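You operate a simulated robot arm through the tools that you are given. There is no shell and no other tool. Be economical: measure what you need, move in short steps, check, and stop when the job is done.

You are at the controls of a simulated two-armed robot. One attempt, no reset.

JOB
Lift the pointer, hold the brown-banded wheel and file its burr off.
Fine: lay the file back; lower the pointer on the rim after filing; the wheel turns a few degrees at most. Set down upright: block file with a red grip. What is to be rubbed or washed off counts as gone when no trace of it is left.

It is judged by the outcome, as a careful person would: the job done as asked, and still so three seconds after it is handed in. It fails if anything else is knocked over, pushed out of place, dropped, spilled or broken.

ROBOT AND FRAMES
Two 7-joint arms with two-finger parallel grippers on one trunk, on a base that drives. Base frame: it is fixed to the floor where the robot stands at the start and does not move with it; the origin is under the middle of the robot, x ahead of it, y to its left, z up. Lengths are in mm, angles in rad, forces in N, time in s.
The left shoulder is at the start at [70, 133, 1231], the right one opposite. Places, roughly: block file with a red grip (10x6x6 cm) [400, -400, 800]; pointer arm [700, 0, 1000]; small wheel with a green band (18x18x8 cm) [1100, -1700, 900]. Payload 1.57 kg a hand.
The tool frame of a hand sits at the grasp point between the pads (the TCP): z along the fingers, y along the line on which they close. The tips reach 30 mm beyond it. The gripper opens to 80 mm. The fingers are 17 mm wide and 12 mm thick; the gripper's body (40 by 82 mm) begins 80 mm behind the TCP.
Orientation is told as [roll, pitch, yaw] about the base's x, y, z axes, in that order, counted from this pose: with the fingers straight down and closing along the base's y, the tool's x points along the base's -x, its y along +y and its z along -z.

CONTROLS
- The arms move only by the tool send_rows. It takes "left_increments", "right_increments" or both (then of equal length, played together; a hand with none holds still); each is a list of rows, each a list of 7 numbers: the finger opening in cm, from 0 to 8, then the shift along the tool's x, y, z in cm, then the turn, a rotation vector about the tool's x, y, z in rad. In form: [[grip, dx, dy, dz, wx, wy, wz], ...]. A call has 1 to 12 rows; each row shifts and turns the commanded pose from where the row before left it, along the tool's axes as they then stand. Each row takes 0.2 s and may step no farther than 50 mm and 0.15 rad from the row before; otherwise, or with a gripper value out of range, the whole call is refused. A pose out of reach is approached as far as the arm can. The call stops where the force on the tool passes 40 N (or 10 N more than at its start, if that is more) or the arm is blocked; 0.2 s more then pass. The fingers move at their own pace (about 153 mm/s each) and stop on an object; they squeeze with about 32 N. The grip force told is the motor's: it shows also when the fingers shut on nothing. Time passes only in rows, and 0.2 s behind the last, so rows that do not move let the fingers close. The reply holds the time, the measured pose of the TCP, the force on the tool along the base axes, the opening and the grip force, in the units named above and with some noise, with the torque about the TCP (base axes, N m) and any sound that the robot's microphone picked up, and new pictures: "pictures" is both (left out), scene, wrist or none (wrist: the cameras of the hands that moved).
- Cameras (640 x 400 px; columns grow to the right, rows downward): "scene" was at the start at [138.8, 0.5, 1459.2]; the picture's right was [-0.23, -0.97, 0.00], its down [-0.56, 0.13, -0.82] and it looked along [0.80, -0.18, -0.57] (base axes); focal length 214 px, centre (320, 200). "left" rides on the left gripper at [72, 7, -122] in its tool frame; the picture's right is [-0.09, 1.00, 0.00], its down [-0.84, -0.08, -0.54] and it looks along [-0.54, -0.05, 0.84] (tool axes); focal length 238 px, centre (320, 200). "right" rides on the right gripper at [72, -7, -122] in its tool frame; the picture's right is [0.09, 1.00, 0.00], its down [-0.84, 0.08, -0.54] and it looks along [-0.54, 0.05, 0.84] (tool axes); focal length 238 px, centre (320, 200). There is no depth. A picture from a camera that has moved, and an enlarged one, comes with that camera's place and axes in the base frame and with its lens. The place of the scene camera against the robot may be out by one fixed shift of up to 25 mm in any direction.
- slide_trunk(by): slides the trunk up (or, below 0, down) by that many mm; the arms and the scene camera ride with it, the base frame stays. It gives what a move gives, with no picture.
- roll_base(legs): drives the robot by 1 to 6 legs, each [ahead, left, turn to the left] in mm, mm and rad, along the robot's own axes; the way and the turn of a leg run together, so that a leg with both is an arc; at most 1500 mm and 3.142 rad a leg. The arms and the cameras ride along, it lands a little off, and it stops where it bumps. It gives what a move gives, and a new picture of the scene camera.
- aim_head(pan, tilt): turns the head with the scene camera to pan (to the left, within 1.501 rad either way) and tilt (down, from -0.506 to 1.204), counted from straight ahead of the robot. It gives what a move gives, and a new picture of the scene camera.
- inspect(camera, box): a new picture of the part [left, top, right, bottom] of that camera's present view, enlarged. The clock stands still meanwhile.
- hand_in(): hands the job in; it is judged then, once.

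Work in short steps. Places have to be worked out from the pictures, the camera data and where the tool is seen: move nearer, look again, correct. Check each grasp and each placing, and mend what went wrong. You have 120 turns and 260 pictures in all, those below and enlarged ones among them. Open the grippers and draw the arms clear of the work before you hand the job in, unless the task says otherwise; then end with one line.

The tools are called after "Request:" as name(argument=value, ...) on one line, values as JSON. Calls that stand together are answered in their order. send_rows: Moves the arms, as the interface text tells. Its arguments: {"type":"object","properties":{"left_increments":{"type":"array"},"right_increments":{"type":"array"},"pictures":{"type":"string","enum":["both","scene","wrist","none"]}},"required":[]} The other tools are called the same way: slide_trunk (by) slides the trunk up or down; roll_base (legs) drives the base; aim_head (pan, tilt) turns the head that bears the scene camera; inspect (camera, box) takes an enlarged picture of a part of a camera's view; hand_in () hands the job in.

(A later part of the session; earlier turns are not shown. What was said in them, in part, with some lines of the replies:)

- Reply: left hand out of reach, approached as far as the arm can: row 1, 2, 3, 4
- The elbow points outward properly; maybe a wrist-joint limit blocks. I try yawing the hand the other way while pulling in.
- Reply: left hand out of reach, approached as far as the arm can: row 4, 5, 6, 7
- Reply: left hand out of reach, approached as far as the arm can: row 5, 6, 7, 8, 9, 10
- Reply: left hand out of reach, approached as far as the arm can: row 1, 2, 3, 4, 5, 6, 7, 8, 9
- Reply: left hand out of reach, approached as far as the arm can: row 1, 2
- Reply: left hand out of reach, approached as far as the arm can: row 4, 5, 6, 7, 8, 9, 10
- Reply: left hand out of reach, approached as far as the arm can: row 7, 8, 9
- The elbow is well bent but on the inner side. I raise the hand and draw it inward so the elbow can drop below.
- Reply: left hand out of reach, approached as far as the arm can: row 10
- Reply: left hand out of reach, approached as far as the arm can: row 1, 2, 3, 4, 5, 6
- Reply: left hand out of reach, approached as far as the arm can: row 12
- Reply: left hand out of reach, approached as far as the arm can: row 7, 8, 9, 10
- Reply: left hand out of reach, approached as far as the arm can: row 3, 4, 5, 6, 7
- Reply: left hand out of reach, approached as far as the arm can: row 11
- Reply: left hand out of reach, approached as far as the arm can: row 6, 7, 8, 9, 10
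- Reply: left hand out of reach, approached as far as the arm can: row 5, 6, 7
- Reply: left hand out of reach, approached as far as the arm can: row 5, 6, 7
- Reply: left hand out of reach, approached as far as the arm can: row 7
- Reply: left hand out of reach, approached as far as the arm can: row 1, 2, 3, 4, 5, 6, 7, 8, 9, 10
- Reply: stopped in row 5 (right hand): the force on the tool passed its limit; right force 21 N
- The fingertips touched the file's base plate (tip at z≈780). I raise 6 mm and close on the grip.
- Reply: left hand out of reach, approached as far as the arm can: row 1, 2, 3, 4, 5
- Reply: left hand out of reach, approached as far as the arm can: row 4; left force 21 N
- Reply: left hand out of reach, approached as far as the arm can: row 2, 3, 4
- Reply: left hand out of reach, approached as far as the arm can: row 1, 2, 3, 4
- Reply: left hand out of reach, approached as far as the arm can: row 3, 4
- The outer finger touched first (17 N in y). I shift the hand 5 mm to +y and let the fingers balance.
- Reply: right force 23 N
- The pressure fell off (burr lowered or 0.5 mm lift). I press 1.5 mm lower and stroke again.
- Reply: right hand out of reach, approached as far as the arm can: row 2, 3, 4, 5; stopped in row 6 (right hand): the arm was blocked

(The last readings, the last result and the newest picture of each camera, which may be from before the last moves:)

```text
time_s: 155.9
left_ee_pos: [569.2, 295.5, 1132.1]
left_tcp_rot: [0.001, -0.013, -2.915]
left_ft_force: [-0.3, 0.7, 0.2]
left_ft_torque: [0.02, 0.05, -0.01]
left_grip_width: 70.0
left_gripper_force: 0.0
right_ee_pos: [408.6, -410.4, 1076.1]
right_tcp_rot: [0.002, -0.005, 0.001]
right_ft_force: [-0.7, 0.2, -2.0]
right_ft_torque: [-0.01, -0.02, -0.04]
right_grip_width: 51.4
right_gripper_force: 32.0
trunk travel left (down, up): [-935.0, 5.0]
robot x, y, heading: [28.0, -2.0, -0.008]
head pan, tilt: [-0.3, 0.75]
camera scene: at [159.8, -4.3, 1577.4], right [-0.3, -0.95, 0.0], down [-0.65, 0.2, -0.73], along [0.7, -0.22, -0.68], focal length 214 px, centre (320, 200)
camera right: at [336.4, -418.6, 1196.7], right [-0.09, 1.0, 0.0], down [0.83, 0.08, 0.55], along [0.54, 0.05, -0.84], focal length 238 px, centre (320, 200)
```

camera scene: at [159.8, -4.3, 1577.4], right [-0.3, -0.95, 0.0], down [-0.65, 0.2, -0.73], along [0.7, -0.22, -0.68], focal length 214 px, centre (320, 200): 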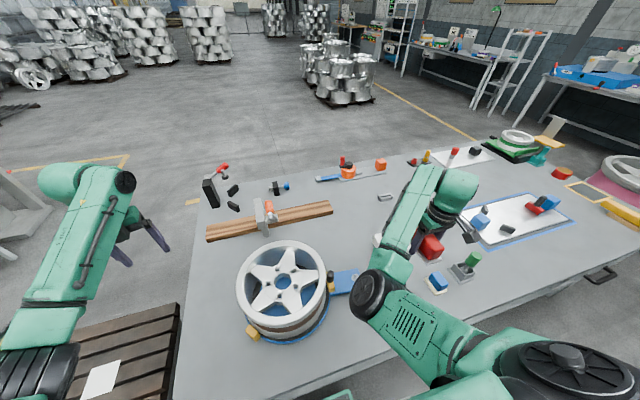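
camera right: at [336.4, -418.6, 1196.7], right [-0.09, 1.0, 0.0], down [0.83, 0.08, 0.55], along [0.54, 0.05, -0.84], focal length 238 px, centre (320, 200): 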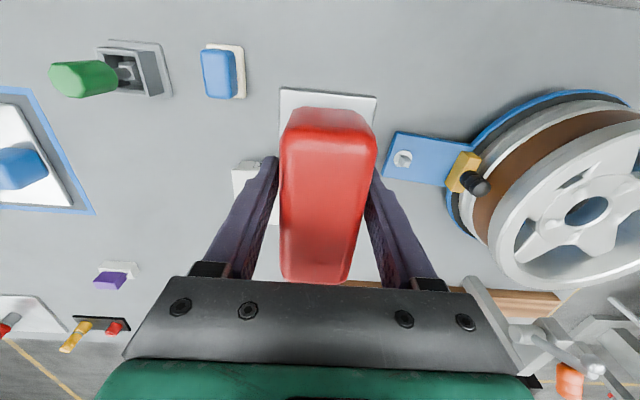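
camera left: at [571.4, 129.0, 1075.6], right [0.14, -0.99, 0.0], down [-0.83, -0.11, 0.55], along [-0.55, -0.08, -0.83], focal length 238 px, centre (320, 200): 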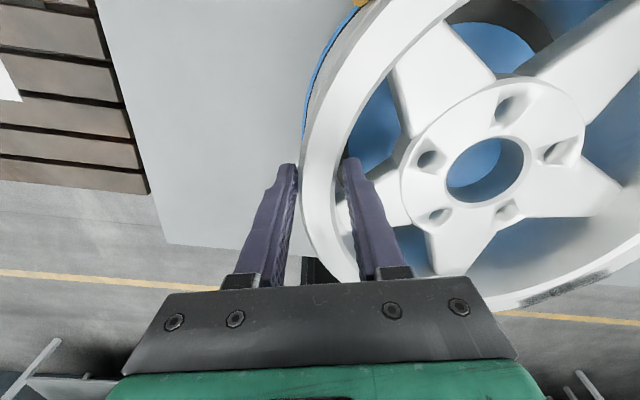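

File is over its place. I adjust to (389,-421), and lower the trunk 130 mm.

Request:
send_rows(right_increments=[[3, 1.0, -0.6, 0, 0, 0, 0], [3, 1.0, -0.5, 0, 0, 0, 0], [3, 0, 0, 0, 0, 0, 0]], pictures="none")

Request:
slide_trunk(by=-130)

```text
time_s: 156.7
left_ee_pos: [569.0, 295.4, 1132.2]
left_tcp_rot: [0.001, -0.012, -2.914]
left_ft_force: [0.6, -0.3, -0.4]
left_ft_torque: [-0.02, 0.0, 0.01]
left_grip_width: 70.0
left_gripper_force: 0.1
right_ee_pos: [387.5, -422.8, 1075.9]
right_tcp_rot: [0.002, -0.005, 0.001]
right_ft_force: [0.6, -0.5, -1.6]
right_ft_torque: [0.01, -0.03, 0.02]
right_grip_width: 51.5
right_gripper_force: 32.2
trunk travel left (down, up): [-935.0, 5.0]
robot x, y, heading: [30.3, 3.3, -0.003]
head pan, tilt: [-0.3, 0.75]
```

```text
time_s: 158.2
left_ee_pos: [568.3, 295.7, 1002.4]
left_tcp_rot: [0.0, -0.013, -2.916]
left_ft_force: [-0.1, -0.4, 0.5]
left_ft_torque: [0.02, 0.05, 0.02]
left_grip_width: 69.8
left_gripper_force: 0.0
right_ee_pos: [388.1, -423.2, 945.6]
right_tcp_rot: [0.002, -0.003, 0.0]
right_ft_force: [0.4, -0.1, -1.5]
right_ft_torque: [0.02, -0.02, -0.01]
right_grip_width: 51.7
right_gripper_force: 31.8
trunk travel left (down, up): [-805.0, 135.0]
robot x, y, heading: [26.1, 0.1, -0.005]
head pan, tilt: [-0.3, 0.75]
```

Now I lower the file by arm: 120 mm, then small steps to contact.

Request:
send_rows(right_increments=[[3, 0, 0.1, 3, 0, 0, 0], [3, 0, 0.1, 3, 0, 0, 0], [3, 0, 0, 3, 0, 0, 0], [3, 0, 0, 2, 0, 0, 0], [3, 0, 0, 1, 0, 0, 0], [3, 0, 0, 0.3, 0, 0, 0], [3, 0, 0, 0.3, 0, 0, 0], [3, 0, 0, 0.3, 0, 0, 0]], pictures="wrist")

```text
time_s: 160.0
left_ee_pos: [568.8, 294.4, 1001.9]
left_tcp_rot: [0.001, -0.013, -2.914]
left_ft_force: [-0.1, -0.9, 1.1]
left_ft_torque: [-0.01, 0.0, -0.01]
left_grip_width: 70.1
left_gripper_force: 0.0
right_ee_pos: [389.7, -419.9, 816.7]
right_tcp_rot: [0.001, -0.002, 0.0]
right_ft_force: [-0.3, 0.0, -2.5]
right_ft_torque: [0.0, -0.04, 0.0]
right_grip_width: 51.3
right_gripper_force: 32.0
trunk travel left (down, up): [-805.0, 135.0]
robot x, y, heading: [30.7, -1.3, -0.003]
head pan, tilt: [-0.3, 0.75]
camera right: at [316.5, -428.3, 938.5], right [-0.09, 1.0, 0.0], down [0.83, 0.08, 0.55], along [0.54, 0.05, -0.84], focal length 238 px, centre (320, 200)
```

right: 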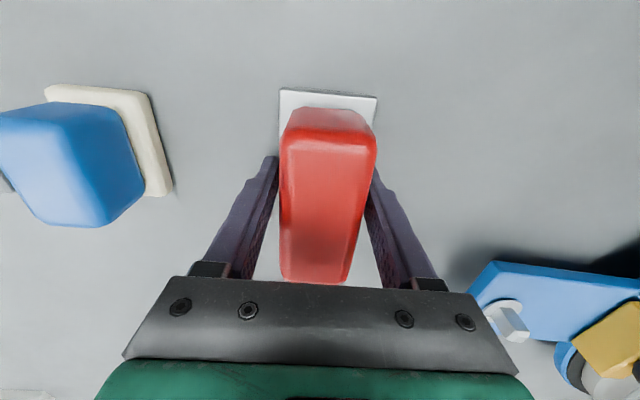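

Not yet in contact; a few more 2–3 mm steps.

Request:
send_rows(right_increments=[[3, 0, 0, 0.3, 0, 0, 0], [3, 0, 0, 0.3, 0, 0, 0], [3, 0, 0, 0.2, 0, 0, 0], [3, 0, 0, 0.2, 0, 0, 0]], pictures="none")

```text
time_s: 161.0
left_ee_pos: [566.6, 297.8, 1003.7]
left_tcp_rot: [0.003, -0.01, -2.915]
left_ft_force: [-0.7, -0.6, 0.9]
left_ft_torque: [-0.02, -0.01, 0.0]
left_grip_width: 70.1
left_gripper_force: 0.1
right_ee_pos: [388.5, -419.3, 809.6]
right_tcp_rot: [-0.008, -0.011, 0.001]
right_ft_force: [3.4, -1.5, 30.1]
right_ft_torque: [0.86, 0.13, 0.08]
right_grip_width: 51.3
right_gripper_force: 32.2
trunk travel left (down, up): [-805.0, 135.0]
robot x, y, heading: [30.8, -1.7, -0.002]
head pan, tilt: [-0.3, 0.75]
```

Contact (30 N). I ease 1.5 mm, open the hand, and rise.

Request:
send_rows(right_increments=[[3, 0, 0, -0.15, 0, 0, 0], [6, 0, 0, 0, 0, 0, 0], [8, 0, 0, 0, 0, 0, 0], [8, 0, 0, -3, 0, 0, 0], [8, 0, 0, -4, 0, 0, 0], [8, 0, 0, -4, 0, 0, 0], [8, 0, 0, -4, 0, 0, 0]], pictures="both")

```text
time_s: 161.8
left_ee_pos: [567.5, 293.9, 1003.5]
left_tcp_rot: [0.0, -0.011, -2.914]
left_ft_force: [-0.3, 0.0, 1.3]
left_ft_torque: [0.0, -0.03, 0.0]
left_grip_width: 70.1
left_gripper_force: 0.1
right_ee_pos: [389.2, -428.1, 810.7]
right_tcp_rot: [-0.013, -0.014, -0.005]
right_ft_force: [0.1, -7.1, 9.1]
right_ft_torque: [0.22, 0.06, 0.03]
right_grip_width: 74.5
right_gripper_force: 0.1
trunk travel left (down, up): [-805.0, 135.0]
robot x, y, heading: [25.7, -0.2, -0.009]
head pan, tilt: [-0.3, 0.75]
stopped in row 3 (right hand): the force on the tool passed its limit (the readings are from after the stop); the commanded pose is now the measured one
camera scene: at [158.1, -6.7, 1447.1], right [-0.3, -0.95, 0.0], down [-0.65, 0.21, -0.73], along [0.7, -0.22, -0.68], focal length 214 px, centre (320, 200)
camera right: at [315.3, -433.6, 931.5], right [-0.09, 1.0, -0.02], down [0.83, 0.08, 0.55], along [0.55, 0.03, -0.83], focal length 238 px, centre (320, 200)
```

scene: 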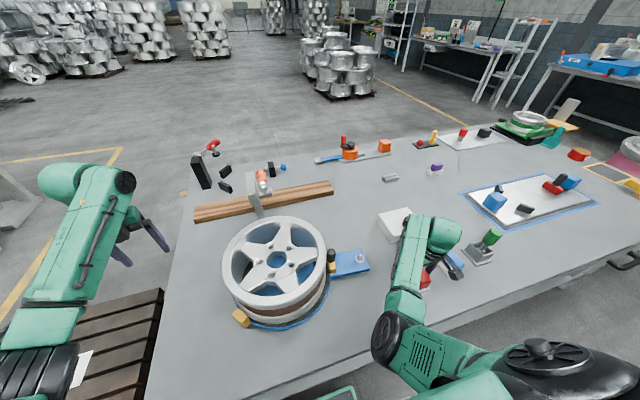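
right: 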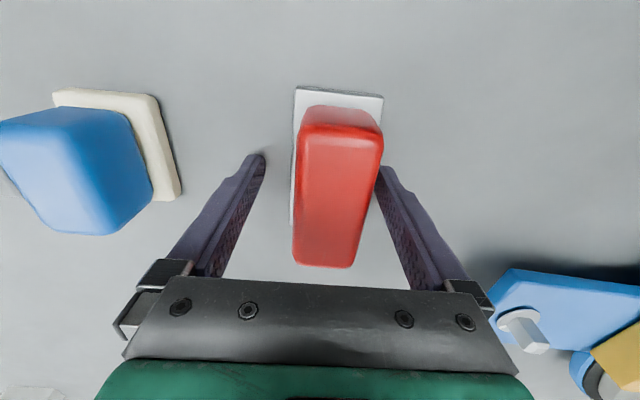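

The file is released but a fingertip rubs its base. I rise 1 cm gently, recentre, then lift away.

Request:
send_rows(right_increments=[[7.5, 0, 0.2, -0.4, 0, 0, 0], [8, 0, 0.4, -0.6, 0, 0, 0], [8, 0, 0, -1, 0, 0, 0], [8, 0, 0, -3, 0, 0, 0], [8, 0, 0, -4, 0, 0, 0], [8, 0, 0, -4, 0, 0, 0]], pictures="wrist")

```text
time_s: 163.2
left_ee_pos: [569.8, 297.0, 1001.6]
left_tcp_rot: [0.002, -0.016, -2.913]
left_ft_force: [0.2, 0.0, 0.5]
left_ft_torque: [-0.01, 0.0, -0.04]
left_grip_width: 70.0
left_gripper_force: 0.1
right_ee_pos: [391.2, -417.3, 941.3]
right_tcp_rot: [-0.009, -0.009, -0.003]
right_ft_force: [0.0, 0.1, -0.7]
right_ft_torque: [0.01, -0.01, -0.02]
right_grip_width: 80.0
right_gripper_force: 0.0
trunk travel left (down, up): [-805.0, 135.0]
robot x, y, heading: [31.1, 2.1, -0.008]
head pan, tilt: [-0.3, 0.75]
camera right: at [318.2, -422.1, 1062.8], right [-0.09, 1.0, -0.01], down [0.83, 0.08, 0.55], along [0.55, 0.04, -0.84], focal length 238 px, centre (320, 200)
```

right: 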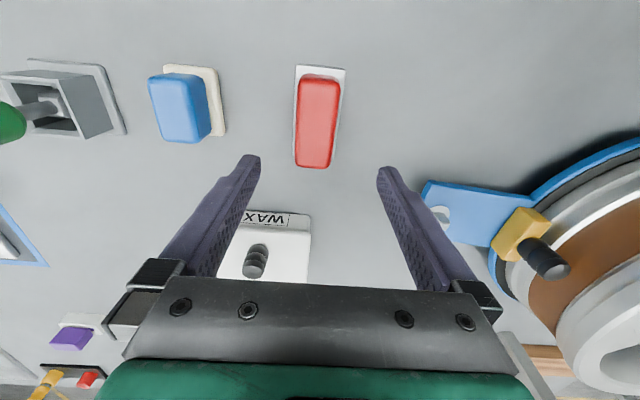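

The file stands upright in its place. Now the pointer: I drive 35 mm ahead and bring the right hand, closed, above the wheel for pushing the pointer's ball down.

Request:
roll_base(legs=[[32, 0, 0]])

Request:
send_rows(right_increments=[[4, -0.6, 1, -4, 0, 0, 0], [4, -1, 2.5, -3, 0, 0, 0], [1, -1, 3.8, -2, 0, 0, 0], [0, -1, 4, -2, 0, 0, 0], [0, -1, 4, -2, 0, 0, 0], [0, -1, 4, -2, 0, 0, 0], [0, -1, 4, -2, 0, 0, 0], [0, -1, 4, -2, 0, 0, 0], [0, -1, 4, -1, 0, 0, 0], [0, -1, 4, -1, 0, 0, 0], [0, -1, 4, 0, 0, 0, 0]], pictures="both")

```text
time_s: 164.1
left_ee_pos: [596.3, 294.9, 1004.7]
left_tcp_rot: [0.001, -0.008, -2.913]
left_ft_force: [0.0, -0.3, 0.2]
left_ft_torque: [0.0, -0.05, -0.03]
left_grip_width: 70.1
left_gripper_force: 0.0
right_ee_pos: [418.8, -417.8, 942.3]
right_tcp_rot: [-0.01, -0.015, -0.004]
right_ft_force: [-0.1, 0.3, 0.5]
right_ft_torque: [0.0, -0.07, 0.01]
right_grip_width: 80.0
right_gripper_force: 0.1
trunk travel left (down, up): [-805.0, 135.0]
robot x, y, heading: [59.9, -0.6, -0.007]
head pan, tilt: [-0.3, 0.75]
camera scene: at [185.8, -5.5, 1448.2], right [-0.3, -0.95, 0.0], down [-0.65, 0.2, -0.73], along [0.7, -0.22, -0.68], focal length 214 px, centre (320, 200)
```

scene: 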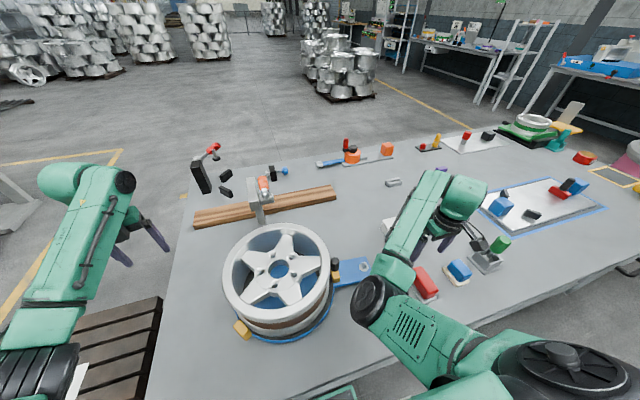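

```text
time_s: 166.4
left_ee_pos: [601.4, 295.5, 1001.3]
left_tcp_rot: [0.001, -0.013, -2.913]
left_ft_force: [-0.9, 0.4, 0.1]
left_ft_torque: [-0.01, 0.01, 0.0]
left_grip_width: 69.9
left_gripper_force: 0.1
right_ee_pos: [637.1, -146.0, 1122.6]
right_tcp_rot: [-0.012, -0.009, -0.005]
right_ft_force: [-0.6, -0.6, -0.4]
right_ft_torque: [0.0, 0.0, -0.02]
right_grip_width: 0.2
right_gripper_force: 20.7
right hand out of reach, approached as far as the arm can: row 3, 4, 5, 6, 7, 8, 9, 10
trunk travel left (down, up): [-805.0, 135.0]
robot x, y, heading: [62.5, -3.4, -0.002]
head pan, tilt: [-0.3, 0.75]
camera scene: at [193.0, -3.5, 1447.4], right [-0.3, -0.95, 0.0], down [-0.65, 0.2, -0.73], along [0.7, -0.22, -0.68], focal length 214 px, centre (320, 200)
camera right: at [564.7, -151.2, 1243.8], right [-0.09, 1.0, -0.01], down [0.83, 0.08, 0.55], along [0.55, 0.04, -0.84], focal length 238 px, centre (320, 200)
```

scene: 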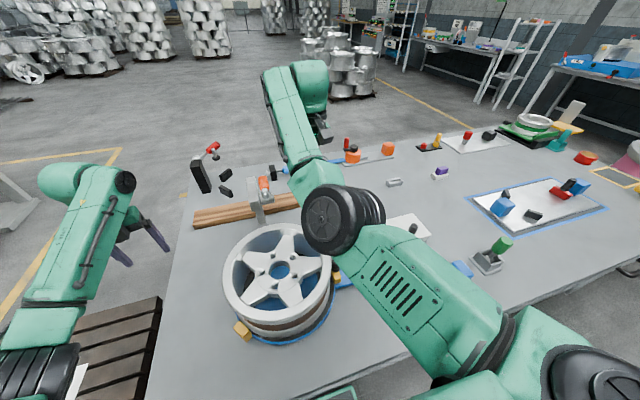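
right: 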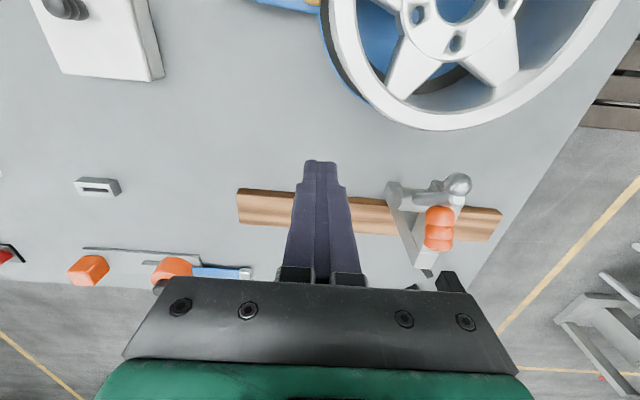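

The right arm also stretched, but its shell passes right over the ball (≈(668,-14,1051)). I slide sideways above it with a 0.1 rad forward tilt.

Request:
send_rows(right_increments=[[0, -0.7, 3.3, 0, 0, -0.025, 0], [0, -0.7, 3.3, 0, 0, -0.025, 0], [0, -0.7, 3.3, 0, 0, -0.025, 0], [0, -0.7, 3.3, 0, 0, -0.025, 0], [0, 0, 0, 0, 0, 0, 0]], pictures="both")

```text
time_s: 167.7
left_ee_pos: [601.7, 294.3, 1002.4]
left_tcp_rot: [0.002, -0.011, -2.913]
left_ft_force: [0.2, 0.2, 0.4]
left_ft_torque: [0.0, 0.02, 0.01]
left_grip_width: 70.2
left_gripper_force: 0.1
right_ee_pos: [666.7, -46.2, 1135.9]
right_tcp_rot: [0.009, -0.129, -0.017]
right_ft_force: [0.1, -0.6, -0.4]
right_ft_torque: [0.02, -0.01, -0.02]
right_grip_width: 0.1
right_gripper_force: 20.7
right hand out of reach, approached as far as the arm can: row 3, 4
trunk travel left (down, up): [-805.0, 135.0]
robot x, y, heading: [63.2, 0.5, -0.006]
head pan, tilt: [-0.3, 0.75]
camera scene: at [192.9, -4.6, 1447.4], right [-0.3, -0.95, 0.0], down [-0.65, 0.2, -0.73], along [0.7, -0.22, -0.68], focal length 214 px, centre (320, 200)
camera right: at [579.7, -54.1, 1246.9], right [-0.07, 1.0, 0.0], down [0.76, 0.06, 0.65], along [0.64, 0.05, -0.76], focal length 238 px, centre (320, 200)
```

scene: 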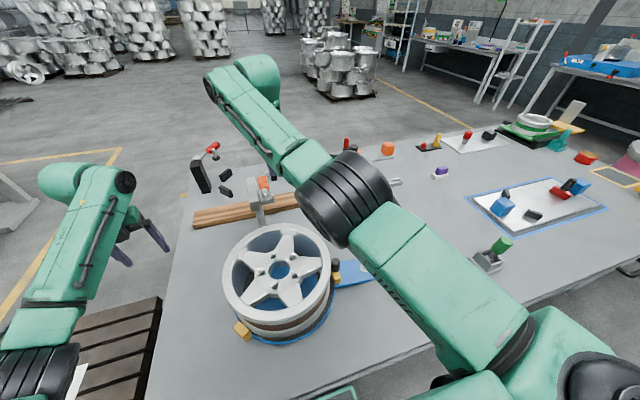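
right: 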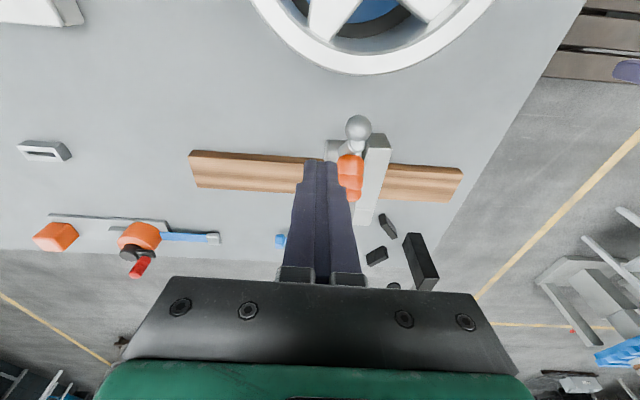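

Ball refined at (663,-14,1048). I reduce the tilt slightly (to stay inside the shell) and move 32 mm in +y.

Request:
send_rows(right_increments=[[0, 0, 0.5, 0, 0, 0.04, 0], [0, 0, 1.0, 0, 0, 0.04, 0], [0, 0.2, 1.0, 0, 0, 0, 0], [0, 0.2, 0.8, 0, 0, 0, 0], [0, 0, 0, 0, 0, 0, 0]], pictures="wrist")

```text
time_s: 168.8
left_ee_pos: [601.4, 295.0, 1001.7]
left_tcp_rot: [0.001, -0.012, -2.915]
left_ft_force: [0.3, -0.6, -0.7]
left_ft_torque: [-0.01, -0.01, 0.01]
left_grip_width: 69.9
left_gripper_force: 0.1
right_ee_pos: [656.5, -23.1, 1131.0]
right_tcp_rot: [0.01, -0.091, -0.019]
right_ft_force: [0.4, -0.4, -0.5]
right_ft_torque: [-0.01, 0.02, 0.02]
right_grip_width: 0.2
right_gripper_force: 21.3
right hand out of reach, approached as far as the arm can: row 1, 2
trunk travel left (down, up): [-805.0, 135.0]
robot x, y, heading: [60.6, 1.1, -0.005]
head pan, tilt: [-0.3, 0.75]
camera right: at [573.8, -30.8, 1246.0], right [-0.08, 1.0, 0.0], down [0.79, 0.06, 0.62], along [0.61, 0.05, -0.79], focal length 238 px, centre (320, 200)
```

right: 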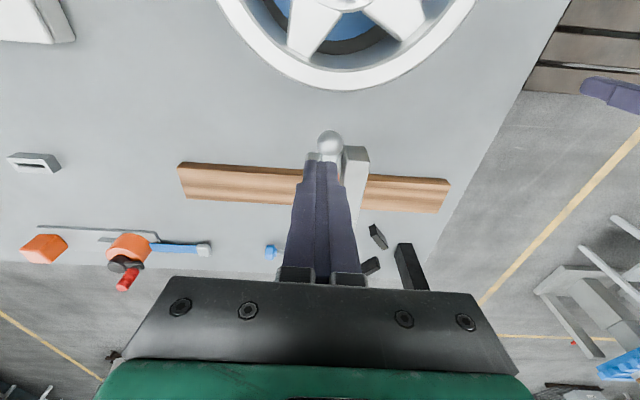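

Nearly above the ball. I back the base 15 mm to give the arm inward margin for the downward arc.

Request:
roll_base(legs=[[-15, 0, 0]])

Request:
send_rows(right_increments=[[0, -0.8, 0.5, 0, 0, 0, 0], [0, -0.7, 0.4, 0, 0, 0.02, 0], [0, 0, 0, 1.2, 0, 0.02, 0], [0, 0, 0, 1.2, 0, 0, 0], [0, 0, 0, 0, 0, 0, 0]], pictures="both")

```text
time_s: 169.6
left_ee_pos: [589.0, 295.2, 999.5]
left_tcp_rot: [-0.001, -0.017, -2.914]
left_ft_force: [0.3, 0.0, 1.2]
left_ft_torque: [0.02, 0.07, -0.01]
left_grip_width: 70.1
left_gripper_force: 0.1
right_ee_pos: [644.7, -24.1, 1128.1]
right_tcp_rot: [0.009, -0.088, -0.019]
right_ft_force: [0.4, 0.6, -0.3]
right_ft_torque: [0.02, 0.0, -0.02]
right_grip_width: 0.0
right_gripper_force: 21.6
trunk travel left (down, up): [-805.0, 135.0]
robot x, y, heading: [43.7, -1.4, -0.005]
head pan, tilt: [-0.3, 0.75]
camera scene: at [182.5, -5.0, 1446.9], right [-0.3, -0.95, 0.0], down [-0.65, 0.2, -0.73], along [0.7, -0.22, -0.68], focal length 214 px, centre (320, 200)
```

scene: 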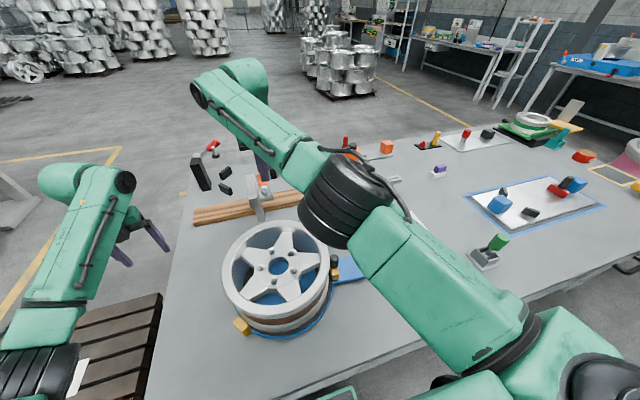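

```text
time_s: 170.8
left_ee_pos: [586.6, 294.5, 1001.7]
left_tcp_rot: [-0.001, -0.011, -2.915]
left_ft_force: [0.3, 1.2, 0.8]
left_ft_torque: [-0.06, 0.05, -0.05]
left_grip_width: 70.2
left_gripper_force: 0.1
right_ee_pos: [640.0, -28.3, 1127.2]
right_tcp_rot: [0.022, -0.081, -0.032]
right_ft_force: [0.1, -1.0, -0.1]
right_ft_torque: [0.01, -0.03, 0.01]
right_grip_width: 0.1
right_gripper_force: 21.3
right hand out of reach, approached as far as the arm can: row 1, 2, 3, 4
trunk travel left (down, up): [-805.0, 135.0]
robot x, y, heading: [45.9, 0.1, -0.004]
head pan, tilt: [-0.3, 0.75]
camera scene: at [178.5, -5.1, 1447.3], right [-0.3, -0.95, 0.0], down [-0.65, 0.2, -0.73], along [0.7, -0.22, -0.68], focal length 214 px, centre (320, 200)
camera right: at [558.7, -35.7, 1242.9], right [-0.06, 1.0, 0.01], down [0.79, 0.04, 0.61], along [0.61, 0.05, -0.79], focal length 238 px, centre (320, 200)
```

scene: 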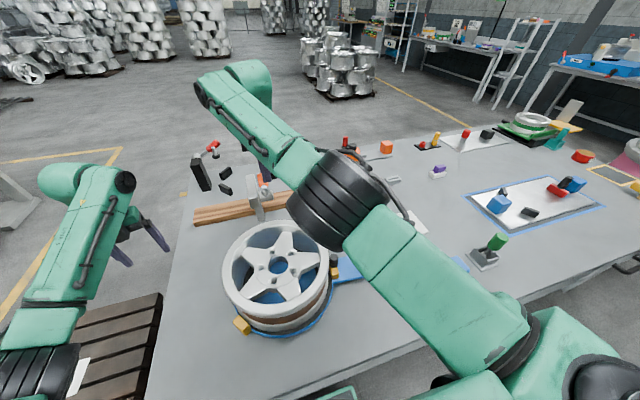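
right: 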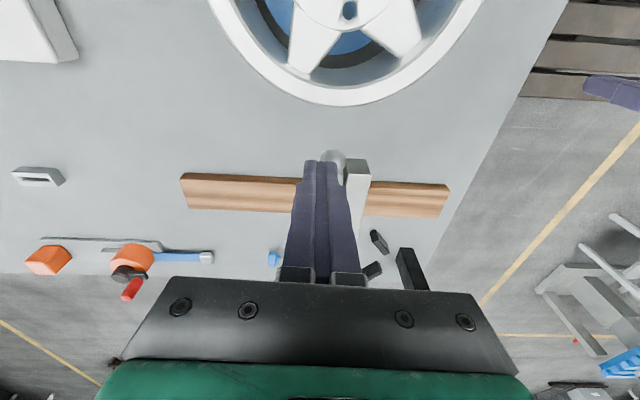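

The arm is at its true maximum here. As with the left arm, I pull in strongly from this point to regain the proper elbow branch.

Request:
send_rows(right_increments=[[0, -0.5, 0, -3, 0, 0, 0], [0, 4.3, 1.5, 0, 0, 0, 0], [0, 4.3, 1.5, 0, 0, 0, 0], [0, 4.3, 1.5, 0, 0, 0, 0]], pictures="scene")

```text
time_s: 171.8
left_ee_pos: [586.6, 294.4, 1001.9]
left_tcp_rot: [0.001, -0.009, -2.914]
left_ft_force: [-0.8, 0.8, -1.3]
left_ft_torque: [0.04, 0.0, -0.03]
left_grip_width: 69.8
left_gripper_force: 0.0
right_ee_pos: [613.9, -25.5, 1173.1]
right_tcp_rot: [0.011, -0.049, -0.016]
right_ft_force: [0.2, 0.1, 1.1]
right_ft_torque: [0.0, 0.03, 0.0]
right_grip_width: 0.0
right_gripper_force: 21.2
right hand out of reach, approached as far as the arm can: row 1, 2, 3, 4
trunk travel left (down, up): [-805.0, 135.0]
robot x, y, heading: [48.1, -0.0, -0.004]
head pan, tilt: [-0.3, 0.75]
camera scene: at [176.8, -4.7, 1447.5], right [-0.3, -0.95, 0.0], down [-0.65, 0.2, -0.73], along [0.7, -0.22, -0.68], focal length 214 px, centre (320, 200)
```

scene: 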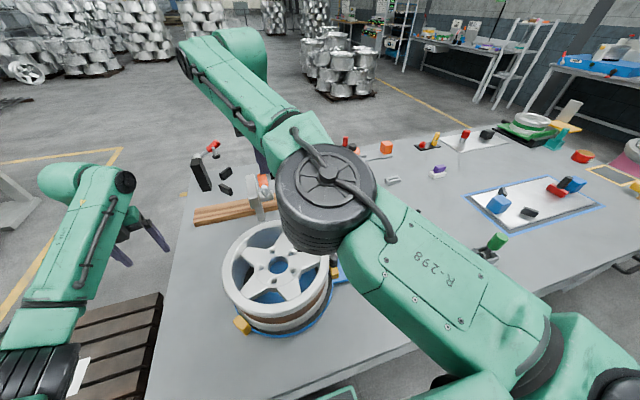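

Still the wrong branch on the right. The left arm is in a free posture, so I use it instead: the right hand moves away to −y while the left, closed, comes up and over, tilting forward.

Request:
send_rows(right_increments=[[0, 0, -4, 0, 0, 0, 0.05], [0, 0, -4, 0, 0, 0, 0.05], [0, 0.2, -4, 0, 0, 0, 0.05], [0, 0.3, -4, 0, 0, 0, 0.05], [0, 0.4, -4, 0, 0, 0, 0.05], [0, 0.6, -4, 0, 0, 0, 0.05], [0, 0.8, -4, 0, 0, 0, 0.05], [0, 1, -4, 0, 0, 0, 0.05], [0, 1, -4, 0, 0, 0, 0.05], [0, 1, -4, 0, 0, 0, 0.05]], left_increments=[[4, -0.2, 0.5, -3, 0, 0, 0], [2, -0.3, 2.0, -2.5, 0, 0, 0], [0, -0.37, 2.8, -1.5, 0, 0.03, 0], [0, -0.37, 2.8, -1.5, 0, 0.03, 0], [0, -0.37, 2.8, -1, 0, 0.03, 0], [0, -0.37, 2.8, -1, 0, 0.04, 0], [0, -0.37, 2.8, -1, 0, 0.04, 0], [0, -0.37, 2.8, -0.5, 0, 0.04, 0], [0, -0.37, 2.8, -0.5, 0, 0.04, 0], [0, -0.37, 2.5, 0, 0, 0.05, 0]], pictures="both")

```text
time_s: 173.9
left_ee_pos: [607.0, 73.4, 1125.5]
left_tcp_rot: [0.008, 0.244, -2.892]
left_ft_force: [0.5, -0.5, -1.0]
left_ft_torque: [0.03, 0.02, -0.01]
left_grip_width: 0.0
left_gripper_force: 21.0
right_ee_pos: [610.6, -37.9, 1191.5]
right_tcp_rot: [0.025, -0.04, -0.458]
right_ft_force: [0.8, -4.0, -0.2]
right_ft_torque: [0.51, 0.13, 0.29]
right_grip_width: 0.1
right_gripper_force: 21.4
right hand out of reach, approached as far as the arm can: row 1, 2, 3, 4, 5, 6, 7, 8, 9, 10
trunk travel left (down, up): [-805.0, 135.0]
robot x, y, heading: [43.4, -4.4, -0.005]
head pan, tilt: [-0.3, 0.75]
stopped in row 10 (right hand): the force on the tool passed its limit (the readings are from after the stop); the commanded pose is now the measured one
camera scene: at [177.9, -6.2, 1447.4], right [-0.3, -0.95, 0.0], down [-0.65, 0.21, -0.73], along [0.7, -0.22, -0.68], focal length 214 px, centre (320, 200)
camera right: at [538.0, -13.9, 1309.9], right [0.36, 0.93, 0.02], down [0.76, -0.3, 0.58], along [0.55, -0.19, -0.82], focal length 238 px, centre (320, 200)
camera left: at [647.1, 79.7, 1262.4], right [0.16, -0.99, -0.02], down [-0.93, -0.15, 0.32], along [-0.32, -0.04, -0.95], focal length 238 px, centre (320, 200)
```

scene: 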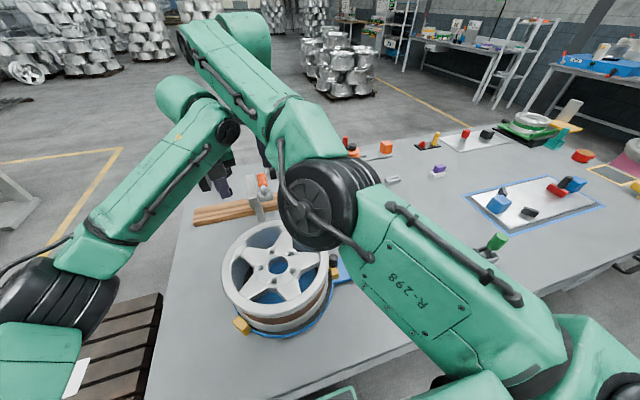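
right: 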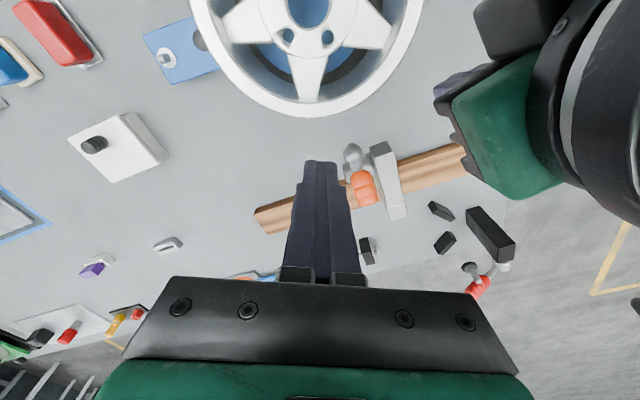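
left: 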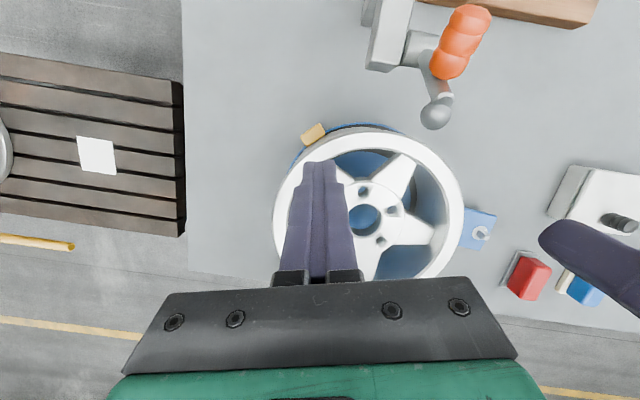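

The right hand couldn't follow since I pulled it inside its shell. I move it along the proper arc to −y.

Request:
send_rows(right_increments=[[0, -2.13, -3.41, 0, 0, 0, 0], [0, -2.13, -3.41, 0, 0, 0, 0], [0, -2.0, -3.5, 0, 0, 0, 0], [0, -1.77, -3.59, 0, 0, 0, 0], [0, -1.5, -3.7, 0, 0, 0, 0], [0, -1.05, -3.94, 0, 0, 0, 0], [0, -0.69, -4.12, 0, 0, 0, 0], [0, -0.3, -4.3, 0, 0, 0, 0], [0, -0.0, -4.4, 0, 0, 0, 0]], pictures="scene")

```text
time_s: 175.9
left_ee_pos: [606.3, 73.8, 1126.4]
left_tcp_rot: [0.006, 0.243, -2.892]
left_ft_force: [-0.7, -0.5, -1.3]
left_ft_torque: [-0.01, 0.02, 0.02]
left_grip_width: 0.0
left_gripper_force: 21.4
right_ee_pos: [600.8, -381.0, 1199.1]
right_tcp_rot: [0.023, -0.037, -0.455]
right_ft_force: [-0.1, 0.2, -0.5]
right_ft_torque: [0.01, 0.05, 0.02]
right_grip_width: 0.0
right_gripper_force: 21.6
right hand out of reach, approached as far as the arm can: row 1, 2, 6, 7, 8, 9
trunk travel left (down, up): [-805.0, 135.0]
robot x, y, heading: [42.5, -4.5, -0.006]
head pan, tilt: [-0.3, 0.75]
camera scene: at [177.5, -6.0, 1447.4], right [-0.3, -0.95, 0.0], down [-0.65, 0.2, -0.73], along [0.7, -0.22, -0.68], focal length 214 px, centre (320, 200)
```

scene: 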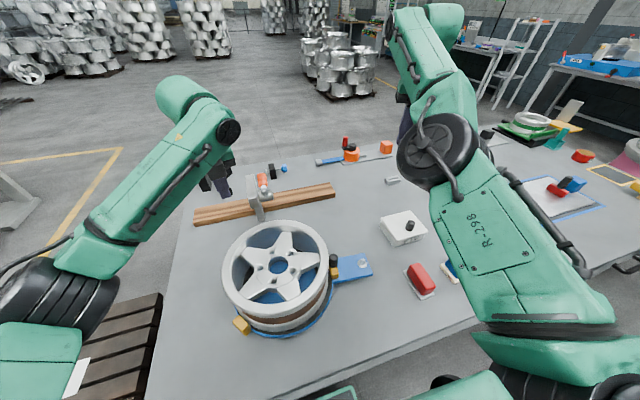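

The right hand is well out of the way. I drive 22 mm ahead and bring the left hand's closed tips above the ball.

Request:
roll_base(legs=[[20, 0, 0]])

Request:
send_rows(left_increments=[[0, 0, 3.1, 0.3, 0, 0, 0], [0, 0, 3.1, 0.3, 0, 0, 0], [0, 0, 3.0, 0.3, 0, 0, 0], [0, 0, 0, 0, 0, 0, 0]], pictures="wrist")

```text
time_s: 176.7
left_ee_pos: [622.5, 74.3, 1128.9]
left_tcp_rot: [0.007, 0.249, -2.895]
left_ft_force: [-0.5, -0.8, 0.2]
left_ft_torque: [-0.01, -0.06, 0.01]
left_grip_width: 0.0
left_gripper_force: 21.3
right_ee_pos: [616.7, -379.7, 1202.7]
right_tcp_rot: [0.024, -0.043, -0.456]
right_ft_force: [-0.9, -0.1, -0.1]
right_ft_torque: [0.0, -0.06, 0.04]
right_grip_width: 0.0
right_gripper_force: 21.6
trunk travel left (down, up): [-805.0, 135.0]
robot x, y, heading: [63.7, 1.3, -0.008]
head pan, tilt: [-0.3, 0.75]
camera scene: at [192.2, -4.8, 1448.1], right [-0.3, -0.95, 0.0], down [-0.65, 0.2, -0.73], along [0.7, -0.22, -0.68], focal length 214 px, centre (320, 200)
```

scene: 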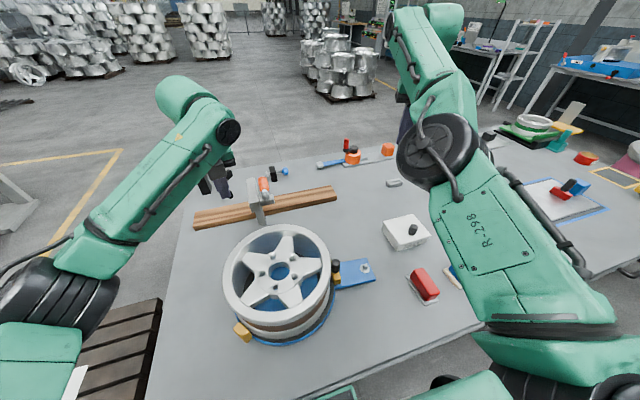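

```text
time_s: 177.7
left_ee_pos: [649.5, -16.1, 1116.9]
left_tcp_rot: [0.006, 0.242, -2.892]
left_ft_force: [0.6, 0.5, 0.0]
left_ft_torque: [-0.02, 0.0, -0.02]
left_grip_width: 0.0
left_gripper_force: 21.2
right_ee_pos: [621.4, -379.8, 1199.8]
right_tcp_rot: [0.023, -0.039, -0.454]
right_ft_force: [0.7, -0.1, -0.5]
right_ft_torque: [-0.01, 0.01, 0.03]
right_grip_width: 0.1
right_gripper_force: 21.0
trunk travel left (down, up): [-805.0, 135.0]
robot x, y, heading: [65.0, -3.2, -0.004]
head pan, tilt: [-0.3, 0.75]
camera left: at [689.1, -9.4, 1253.0], right [0.16, -0.99, -0.01], down [-0.93, -0.15, 0.32], along [-0.32, -0.04, -0.95], focal length 238 px, centre (320, 200)
```

left: 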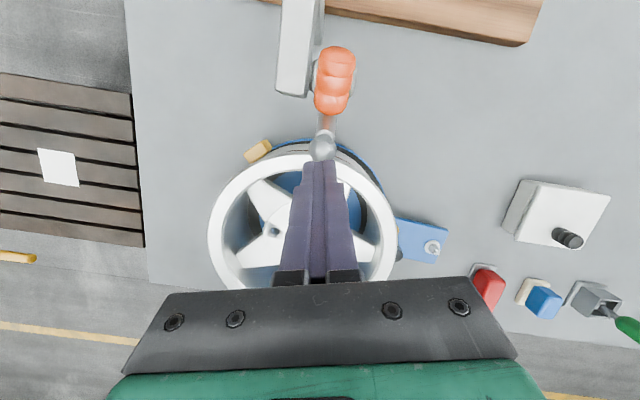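

The tips are right above the ball (≈(665,-13,1050)). I shift 12 mm forward and push it down along its arc in small rows.

Request:
send_rows(left_increments=[[0, 1.13, 0.3, 0.28, 0, 0, 0], [0, -0.6, 0, 2.43, 0, 0, 0], [0, -1.61, -0.32, 1.25, 0, 0, 0], [0, -1.28, -0.25, 1.12, 0, 0, 0], [0, -1.16, -0.2, 1.46, 0, 0, 0], [0, -0.88, -0.12, 1.53, 0, 0, 0]], pictures="wrist")

```text
time_s: 179.1
left_ee_pos: [619.2, -14.4, 1034.1]
left_tcp_rot: [0.009, 0.249, -2.898]
left_ft_force: [-28.0, -0.2, 9.8]
left_ft_torque: [-0.06, 0.6, -0.15]
left_grip_width: 0.0
left_gripper_force: 21.0
right_ee_pos: [611.6, -380.9, 1204.6]
right_tcp_rot: [0.029, -0.047, -0.455]
right_ft_force: [-0.3, -0.2, -0.4]
right_ft_torque: [0.0, 0.03, 0.0]
right_grip_width: 0.0
right_gripper_force: 21.5
trunk travel left (down, up): [-805.0, 135.0]
robot x, y, heading: [63.6, 3.1, -0.003]
head pan, tilt: [-0.3, 0.75]
camera left: at [658.4, -9.4, 1170.3], right [0.15, -0.99, -0.01], down [-0.94, -0.15, 0.32], along [-0.32, -0.03, -0.95], focal length 238 px, centre (320, 200)
```

left: 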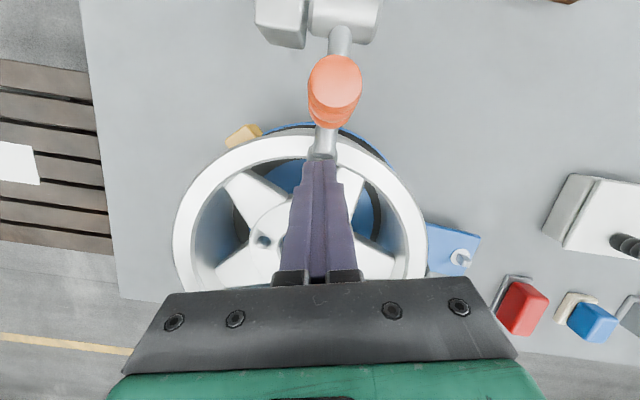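

The tips slipped to the robot side of the ball; the pointer is about halfway (ball ≈(641,1022)). I go up, 28 mm forward, and press from above again.

Request:
send_rows(left_increments=[[0, 0.23, -0.1, -2.52, 0, 0, 0], [0, 0.48, 0, -1.94, 0, 0, 0], [0, 2.63, 0.69, 0.66, 0, 0, 0], [0, -0.36, 0, 1.46, 0, 0, 0], [0, -0.97, -0.15, 1.51, 0, 0, 0], [0, -0.88, -0.12, 1.53, 0, 0, 0], [0, -0.69, -0.07, 1.0, 0, 0, 0]], pictures="wrist")

```text
time_s: 180.7
left_ee_pos: [629.7, -12.7, 1018.7]
left_tcp_rot: [0.012, 0.255, -2.89]
left_ft_force: [-17.8, 7.1, 17.6]
left_ft_torque: [0.15, 0.13, 0.08]
left_grip_width: 0.1
left_gripper_force: 21.5
right_ee_pos: [612.1, -376.7, 1205.0]
right_tcp_rot: [0.026, -0.047, -0.456]
right_ft_force: [0.1, 0.1, -0.9]
right_ft_torque: [-0.05, -0.03, -0.01]
right_grip_width: 0.0
right_gripper_force: 21.0
trunk travel left (down, up): [-805.0, 135.0]
robot x, y, heading: [63.1, -0.5, -0.004]
head pan, tilt: [-0.3, 0.75]
camera left: at [668.2, -6.6, 1155.8], right [0.16, -0.99, -0.01], down [-0.94, -0.15, 0.31], along [-0.31, -0.04, -0.95], focal length 238 px, centre (320, 200)
```

left: 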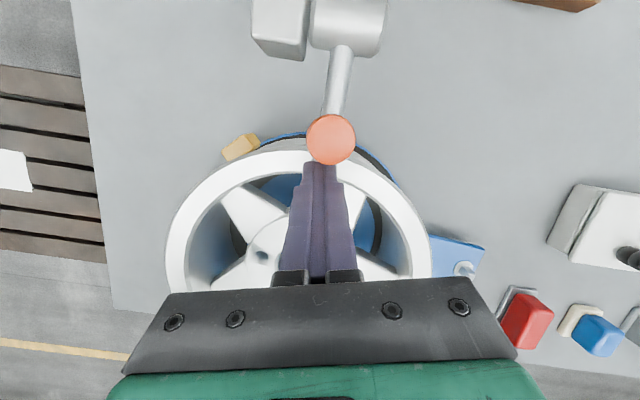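

The pointer is nearly down, with the knob now against my fingers. I go up and press on the knob's flat top instead, gently.

Request:
send_rows(left_increments=[[0, 0.5, -0.1, -3.0, 0, 0, 0], [0, 0.85, 0, -3.4, 0, 0, 0], [0, 1.9, 0.5, 0.47, 0, 0, 0], [0, -0.29, 0, 1.16, 0, 0, 0], [0, -0.19, 0, 0.78, 0, 0, 0], [0, -0.43, -0.07, 0.51, 0, 0, 0], [0, -0.43, -0.07, 0.51, 0, 0, 0]], pictures="both")

```text
time_s: 182.3
left_ee_pos: [649.9, -17.6, 1060.3]
left_tcp_rot: [0.02, 0.268, -2.893]
left_ft_force: [-2.2, -0.4, 13.0]
left_ft_torque: [0.04, 0.13, -0.02]
left_grip_width: 0.0
left_gripper_force: 21.4
right_ee_pos: [617.9, -380.4, 1201.8]
right_tcp_rot: [0.024, -0.041, -0.457]
right_ft_force: [0.6, -0.5, 0.3]
right_ft_torque: [0.01, 0.02, -0.05]
right_grip_width: 0.0
right_gripper_force: 21.7
trunk travel left (down, up): [-805.0, 135.0]
robot x, y, heading: [70.0, 0.2, -0.007]
head pan, tilt: [-0.3, 0.75]
stopped in row 7 (left hand): the force on the tool passed its limit (the readings are from after the stop); the commanded pose is now the measured one
camera scene: at [194.8, -5.0, 1447.7], right [-0.3, -0.95, 0.0], down [-0.65, 0.2, -0.73], along [0.7, -0.22, -0.68], focal length 214 px, centre (320, 200)
camera left: at [687.0, -10.3, 1196.1], right [0.15, -0.99, -0.01], down [-0.94, -0.15, 0.3], along [-0.3, -0.04, -0.95], focal length 238 px, centre (320, 200)
```

scene: 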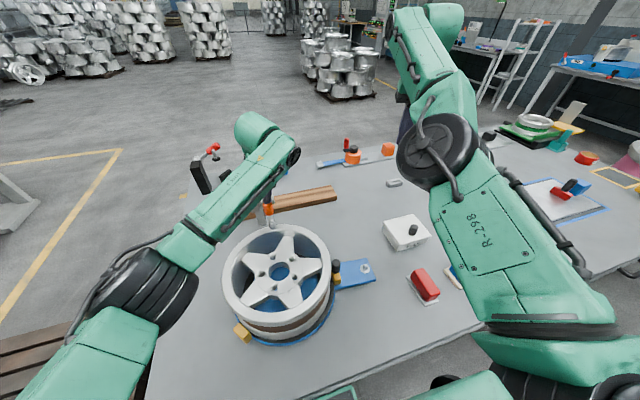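
left: 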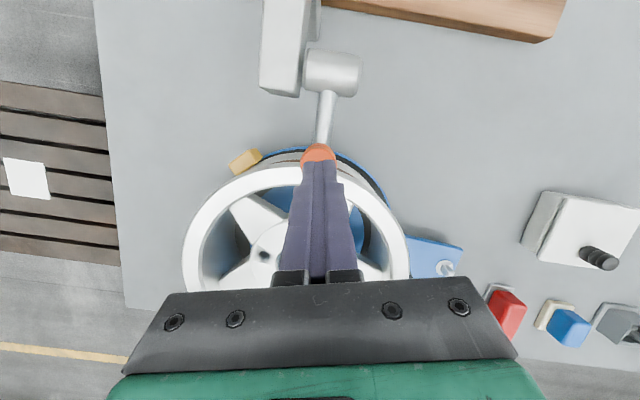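

The force rose sharply with the knob top at z≈1031 – its original height – so the ball probably rests on the rim. I check closely.

Request:
inspect(camera="scene", box=[240, 180, 310, 245])

Request:
send_rows(left_increments=[[0, 0.6, 0, -2.4, 0, 0, 0], [0, 0.8, 0, -3.5, 0, 0, 0], [0, 0, -4, -2, 0, 0, 0], [0, 0, -4.5, 0, 0, 0, 0], [0, 0, -4.5, 0, 0, 0, 0], [0, 0, -4.5, 0, 0, 0, 0], [0, 0, -4.5, 0, 0, 0, 0]], pictures="wrist")

Request:
inspect(camera="scene", box=[210, 175, 330, 320])

```text
6.15 times, centred on (275, 212) of scene
camera zoom: at [194.8, -5.0, 1447.7], right [-0.3, -0.95, 0.0], down [-0.65, 0.2, -0.73], along [0.7, -0.22, -0.68], focal length 1320 px, centre (597, 123)
```

zoom: 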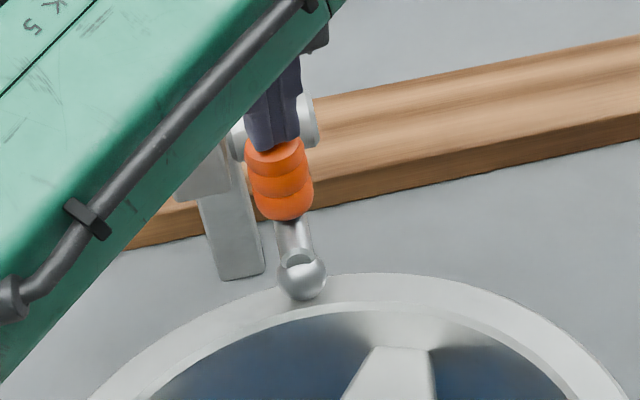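

```text
time_s: 183.9
left_ee_pos: [592.9, 201.9, 1130.9]
left_tcp_rot: [0.019, 0.265, -2.893]
left_ft_force: [-0.1, 0.4, -0.2]
left_ft_torque: [-0.06, 0.02, -0.02]
left_grip_width: 0.1
left_gripper_force: 21.3
right_ee_pos: [619.6, -378.2, 1202.5]
right_tcp_rot: [0.02, -0.04, -0.455]
right_ft_force: [-1.1, 0.1, 0.4]
right_ft_torque: [0.0, -0.01, 0.03]
right_grip_width: 0.0
right_gripper_force: 21.1
trunk travel left (down, up): [-805.0, 135.0]
robot x, y, heading: [63.7, 1.0, -0.011]
head pan, tilt: [-0.3, 0.75]
camera left: at [629.3, 208.6, 1267.0], right [0.15, -0.99, -0.01], down [-0.94, -0.15, 0.3], along [-0.3, -0.04, -0.95], focal length 238 px, centre (320, 200)
```

left: 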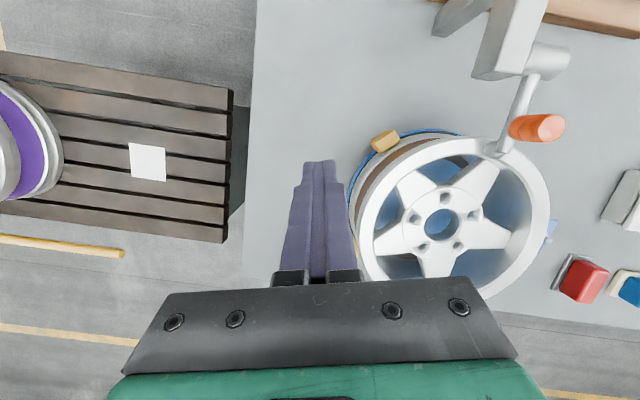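

```text
2.76 times, centred on (270, 248) of scene
camera zoom: at [197.6, -2.3, 1447.5], right [-0.3, -0.95, 0.0], down [-0.65, 0.2, -0.73], along [0.7, -0.22, -0.68], focal length 592 px, centre (458, 69)
```

zoom: 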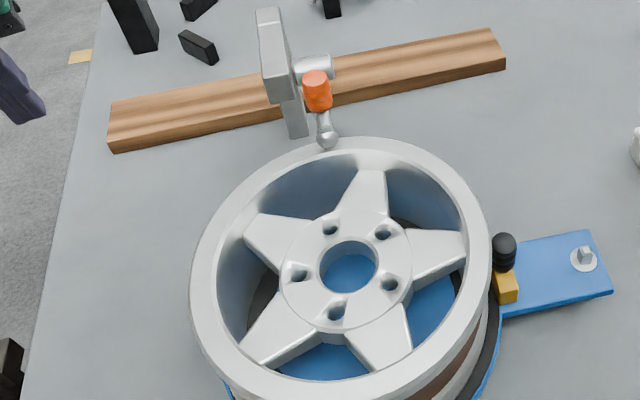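

The pointer's ball appears on the rim. One more close look at the contact, the burr area and the file.

Request:
inspect(camera="left", box=[470, 100, 580, 180])

Request:
inspect(camera="scene", box=[255, 190, 290, 225])

Request:
inspect(camera="scene", box=[370, 200, 500, 330])

```text
5.00 times, centred on (525, 140) of left
camera zoom: at [629.3, 208.6, 1267.0], right [0.15, -0.99, -0.01], down [-0.94, -0.15, 0.3], along [-0.3, -0.04, -0.95], focal length 1192 px, centre (-705, 500)
```

zoom: 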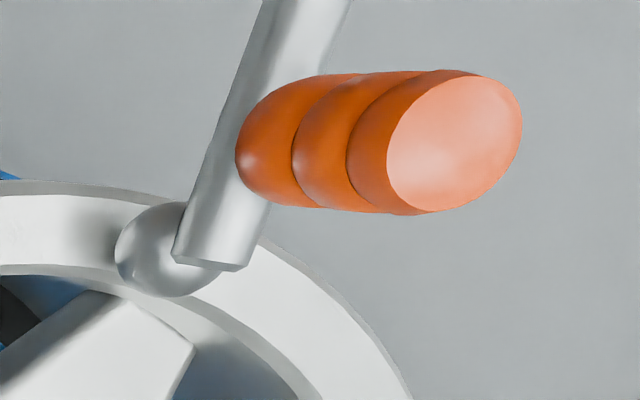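

```text
11.43 times, centred on (272, 208) of scene
camera zoom: at [197.6, -2.3, 1447.5], right [-0.3, -0.95, 0.0], down [-0.65, 0.2, -0.73], along [0.7, -0.22, -0.68], focal length 2451 px, centre (863, 114)
```

zoom: 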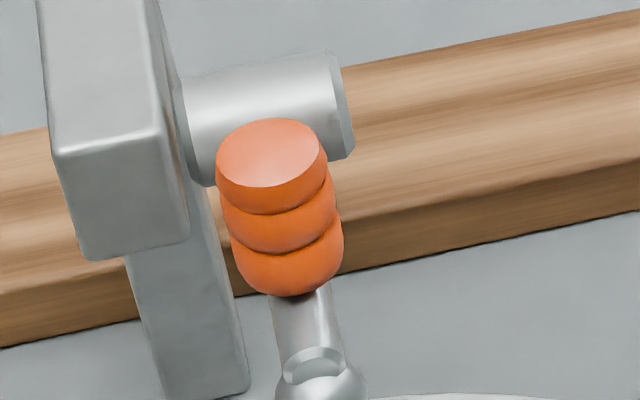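

```text
3.08 times, centred on (435, 265) of scene
camera zoom: at [197.6, -2.3, 1447.5], right [-0.3, -0.95, 0.0], down [-0.65, 0.2, -0.73], along [0.7, -0.22, -0.68], focal length 660 px, centre (-34, 0)
```

zoom: 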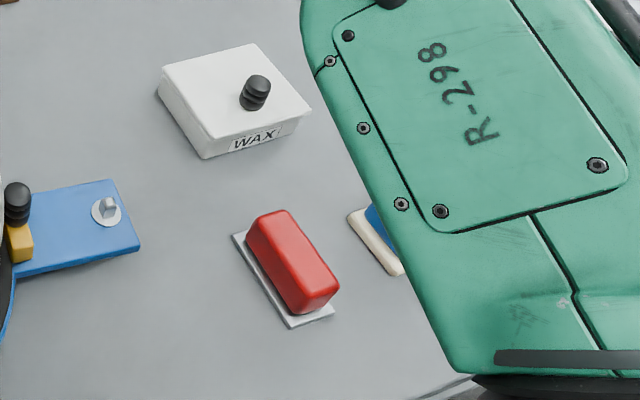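

The ball rests on the rim at its original height (z≈957), burr gone, file upright in place. I open both hands and back the robot away.

Request:
send_rows(left_increments=[[8, 0, -2, -2, 0, 0, 0], [8, 0, -2, -1, 0, 0, 0], [8, 0, 0, 0, 0, 0, 0]], right_increments=[[8, 0, 0, 0, 0, 0, 0], [8, 0, 0, 0, 0, 0, 0], [8, 0, 0, 0, 0, 0, 0]], pictures="none")

Request:
roll_base(legs=[[-120, 0, 0]])

Request:
inspect(camera="scene", box=[200, 150, 380, 330])

```text
time_s: 184.7
left_ee_pos: [575.9, 234.4, 1161.3]
left_tcp_rot: [0.017, 0.264, -2.893]
left_ft_force: [-0.1, -0.1, 0.1]
left_ft_torque: [0.03, 0.0, 0.03]
left_grip_width: 80.0
left_gripper_force: 0.0
right_ee_pos: [621.0, -381.0, 1199.3]
right_tcp_rot: [0.023, -0.038, -0.454]
right_ft_force: [-0.1, 0.1, -0.1]
right_ft_torque: [-0.03, -0.03, -0.05]
right_grip_width: 79.9
right_gripper_force: 0.0
trunk travel left (down, up): [-805.0, 135.0]
robot x, y, heading: [66.9, -1.1, -0.007]
head pan, tilt: [-0.3, 0.75]
```

```text
time_s: 185.9
left_ee_pos: [455.9, 234.9, 1158.3]
left_tcp_rot: [0.017, 0.262, -2.894]
left_ft_force: [0.0, 0.3, 0.0]
left_ft_torque: [0.0, 0.0, 0.0]
left_grip_width: 80.0
left_gripper_force: 0.0
right_ee_pos: [502.1, -379.8, 1199.3]
right_tcp_rot: [0.022, -0.037, -0.456]
right_ft_force: [0.2, 0.2, 0.2]
right_ft_torque: [0.0, 0.01, -0.04]
right_grip_width: 80.1
right_gripper_force: 0.1
trunk travel left (down, up): [-805.0, 135.0]
robot x, y, heading: [-52.3, -2.1, -0.002]
head pan, tilt: [-0.3, 0.75]
camera scene: at [80.3, -4.9, 1447.1], right [-0.3, -0.95, 0.0], down [-0.65, 0.2, -0.73], along [0.7, -0.22, -0.68], focal length 214 px, centre (320, 200)
```

scene: 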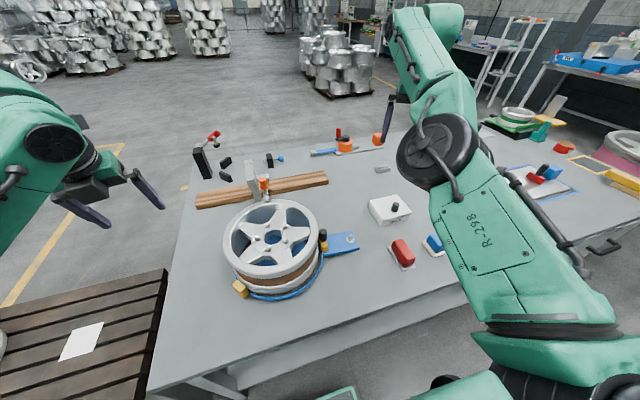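

```text
2.22 times, centred on (290, 240) of scene
camera zoom: at [80.3, -4.9, 1447.1], right [-0.3, -0.95, 0.0], down [-0.65, 0.2, -0.73], along [0.7, -0.22, -0.68], focal length 477 px, centre (387, 111)
```

zoom: 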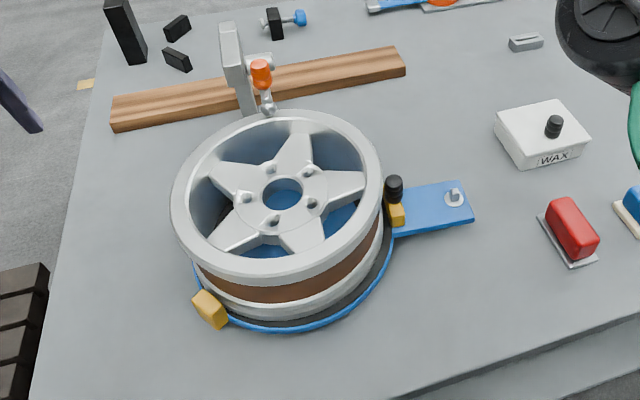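

The scene matches the start: pointer on the rim, wheel in place, rim clean, file upright, hands open and clear. I hand it in.

Request:
hand_in()

```text
The job is handed in.
```

I lifted the pointer, held the brown-banded wheel and filed its burr off; close-up views show no trace left. The pointer is back on the rim, the wheel has not visibly turned, the file stands upright where it was, and both hands are open and clear.
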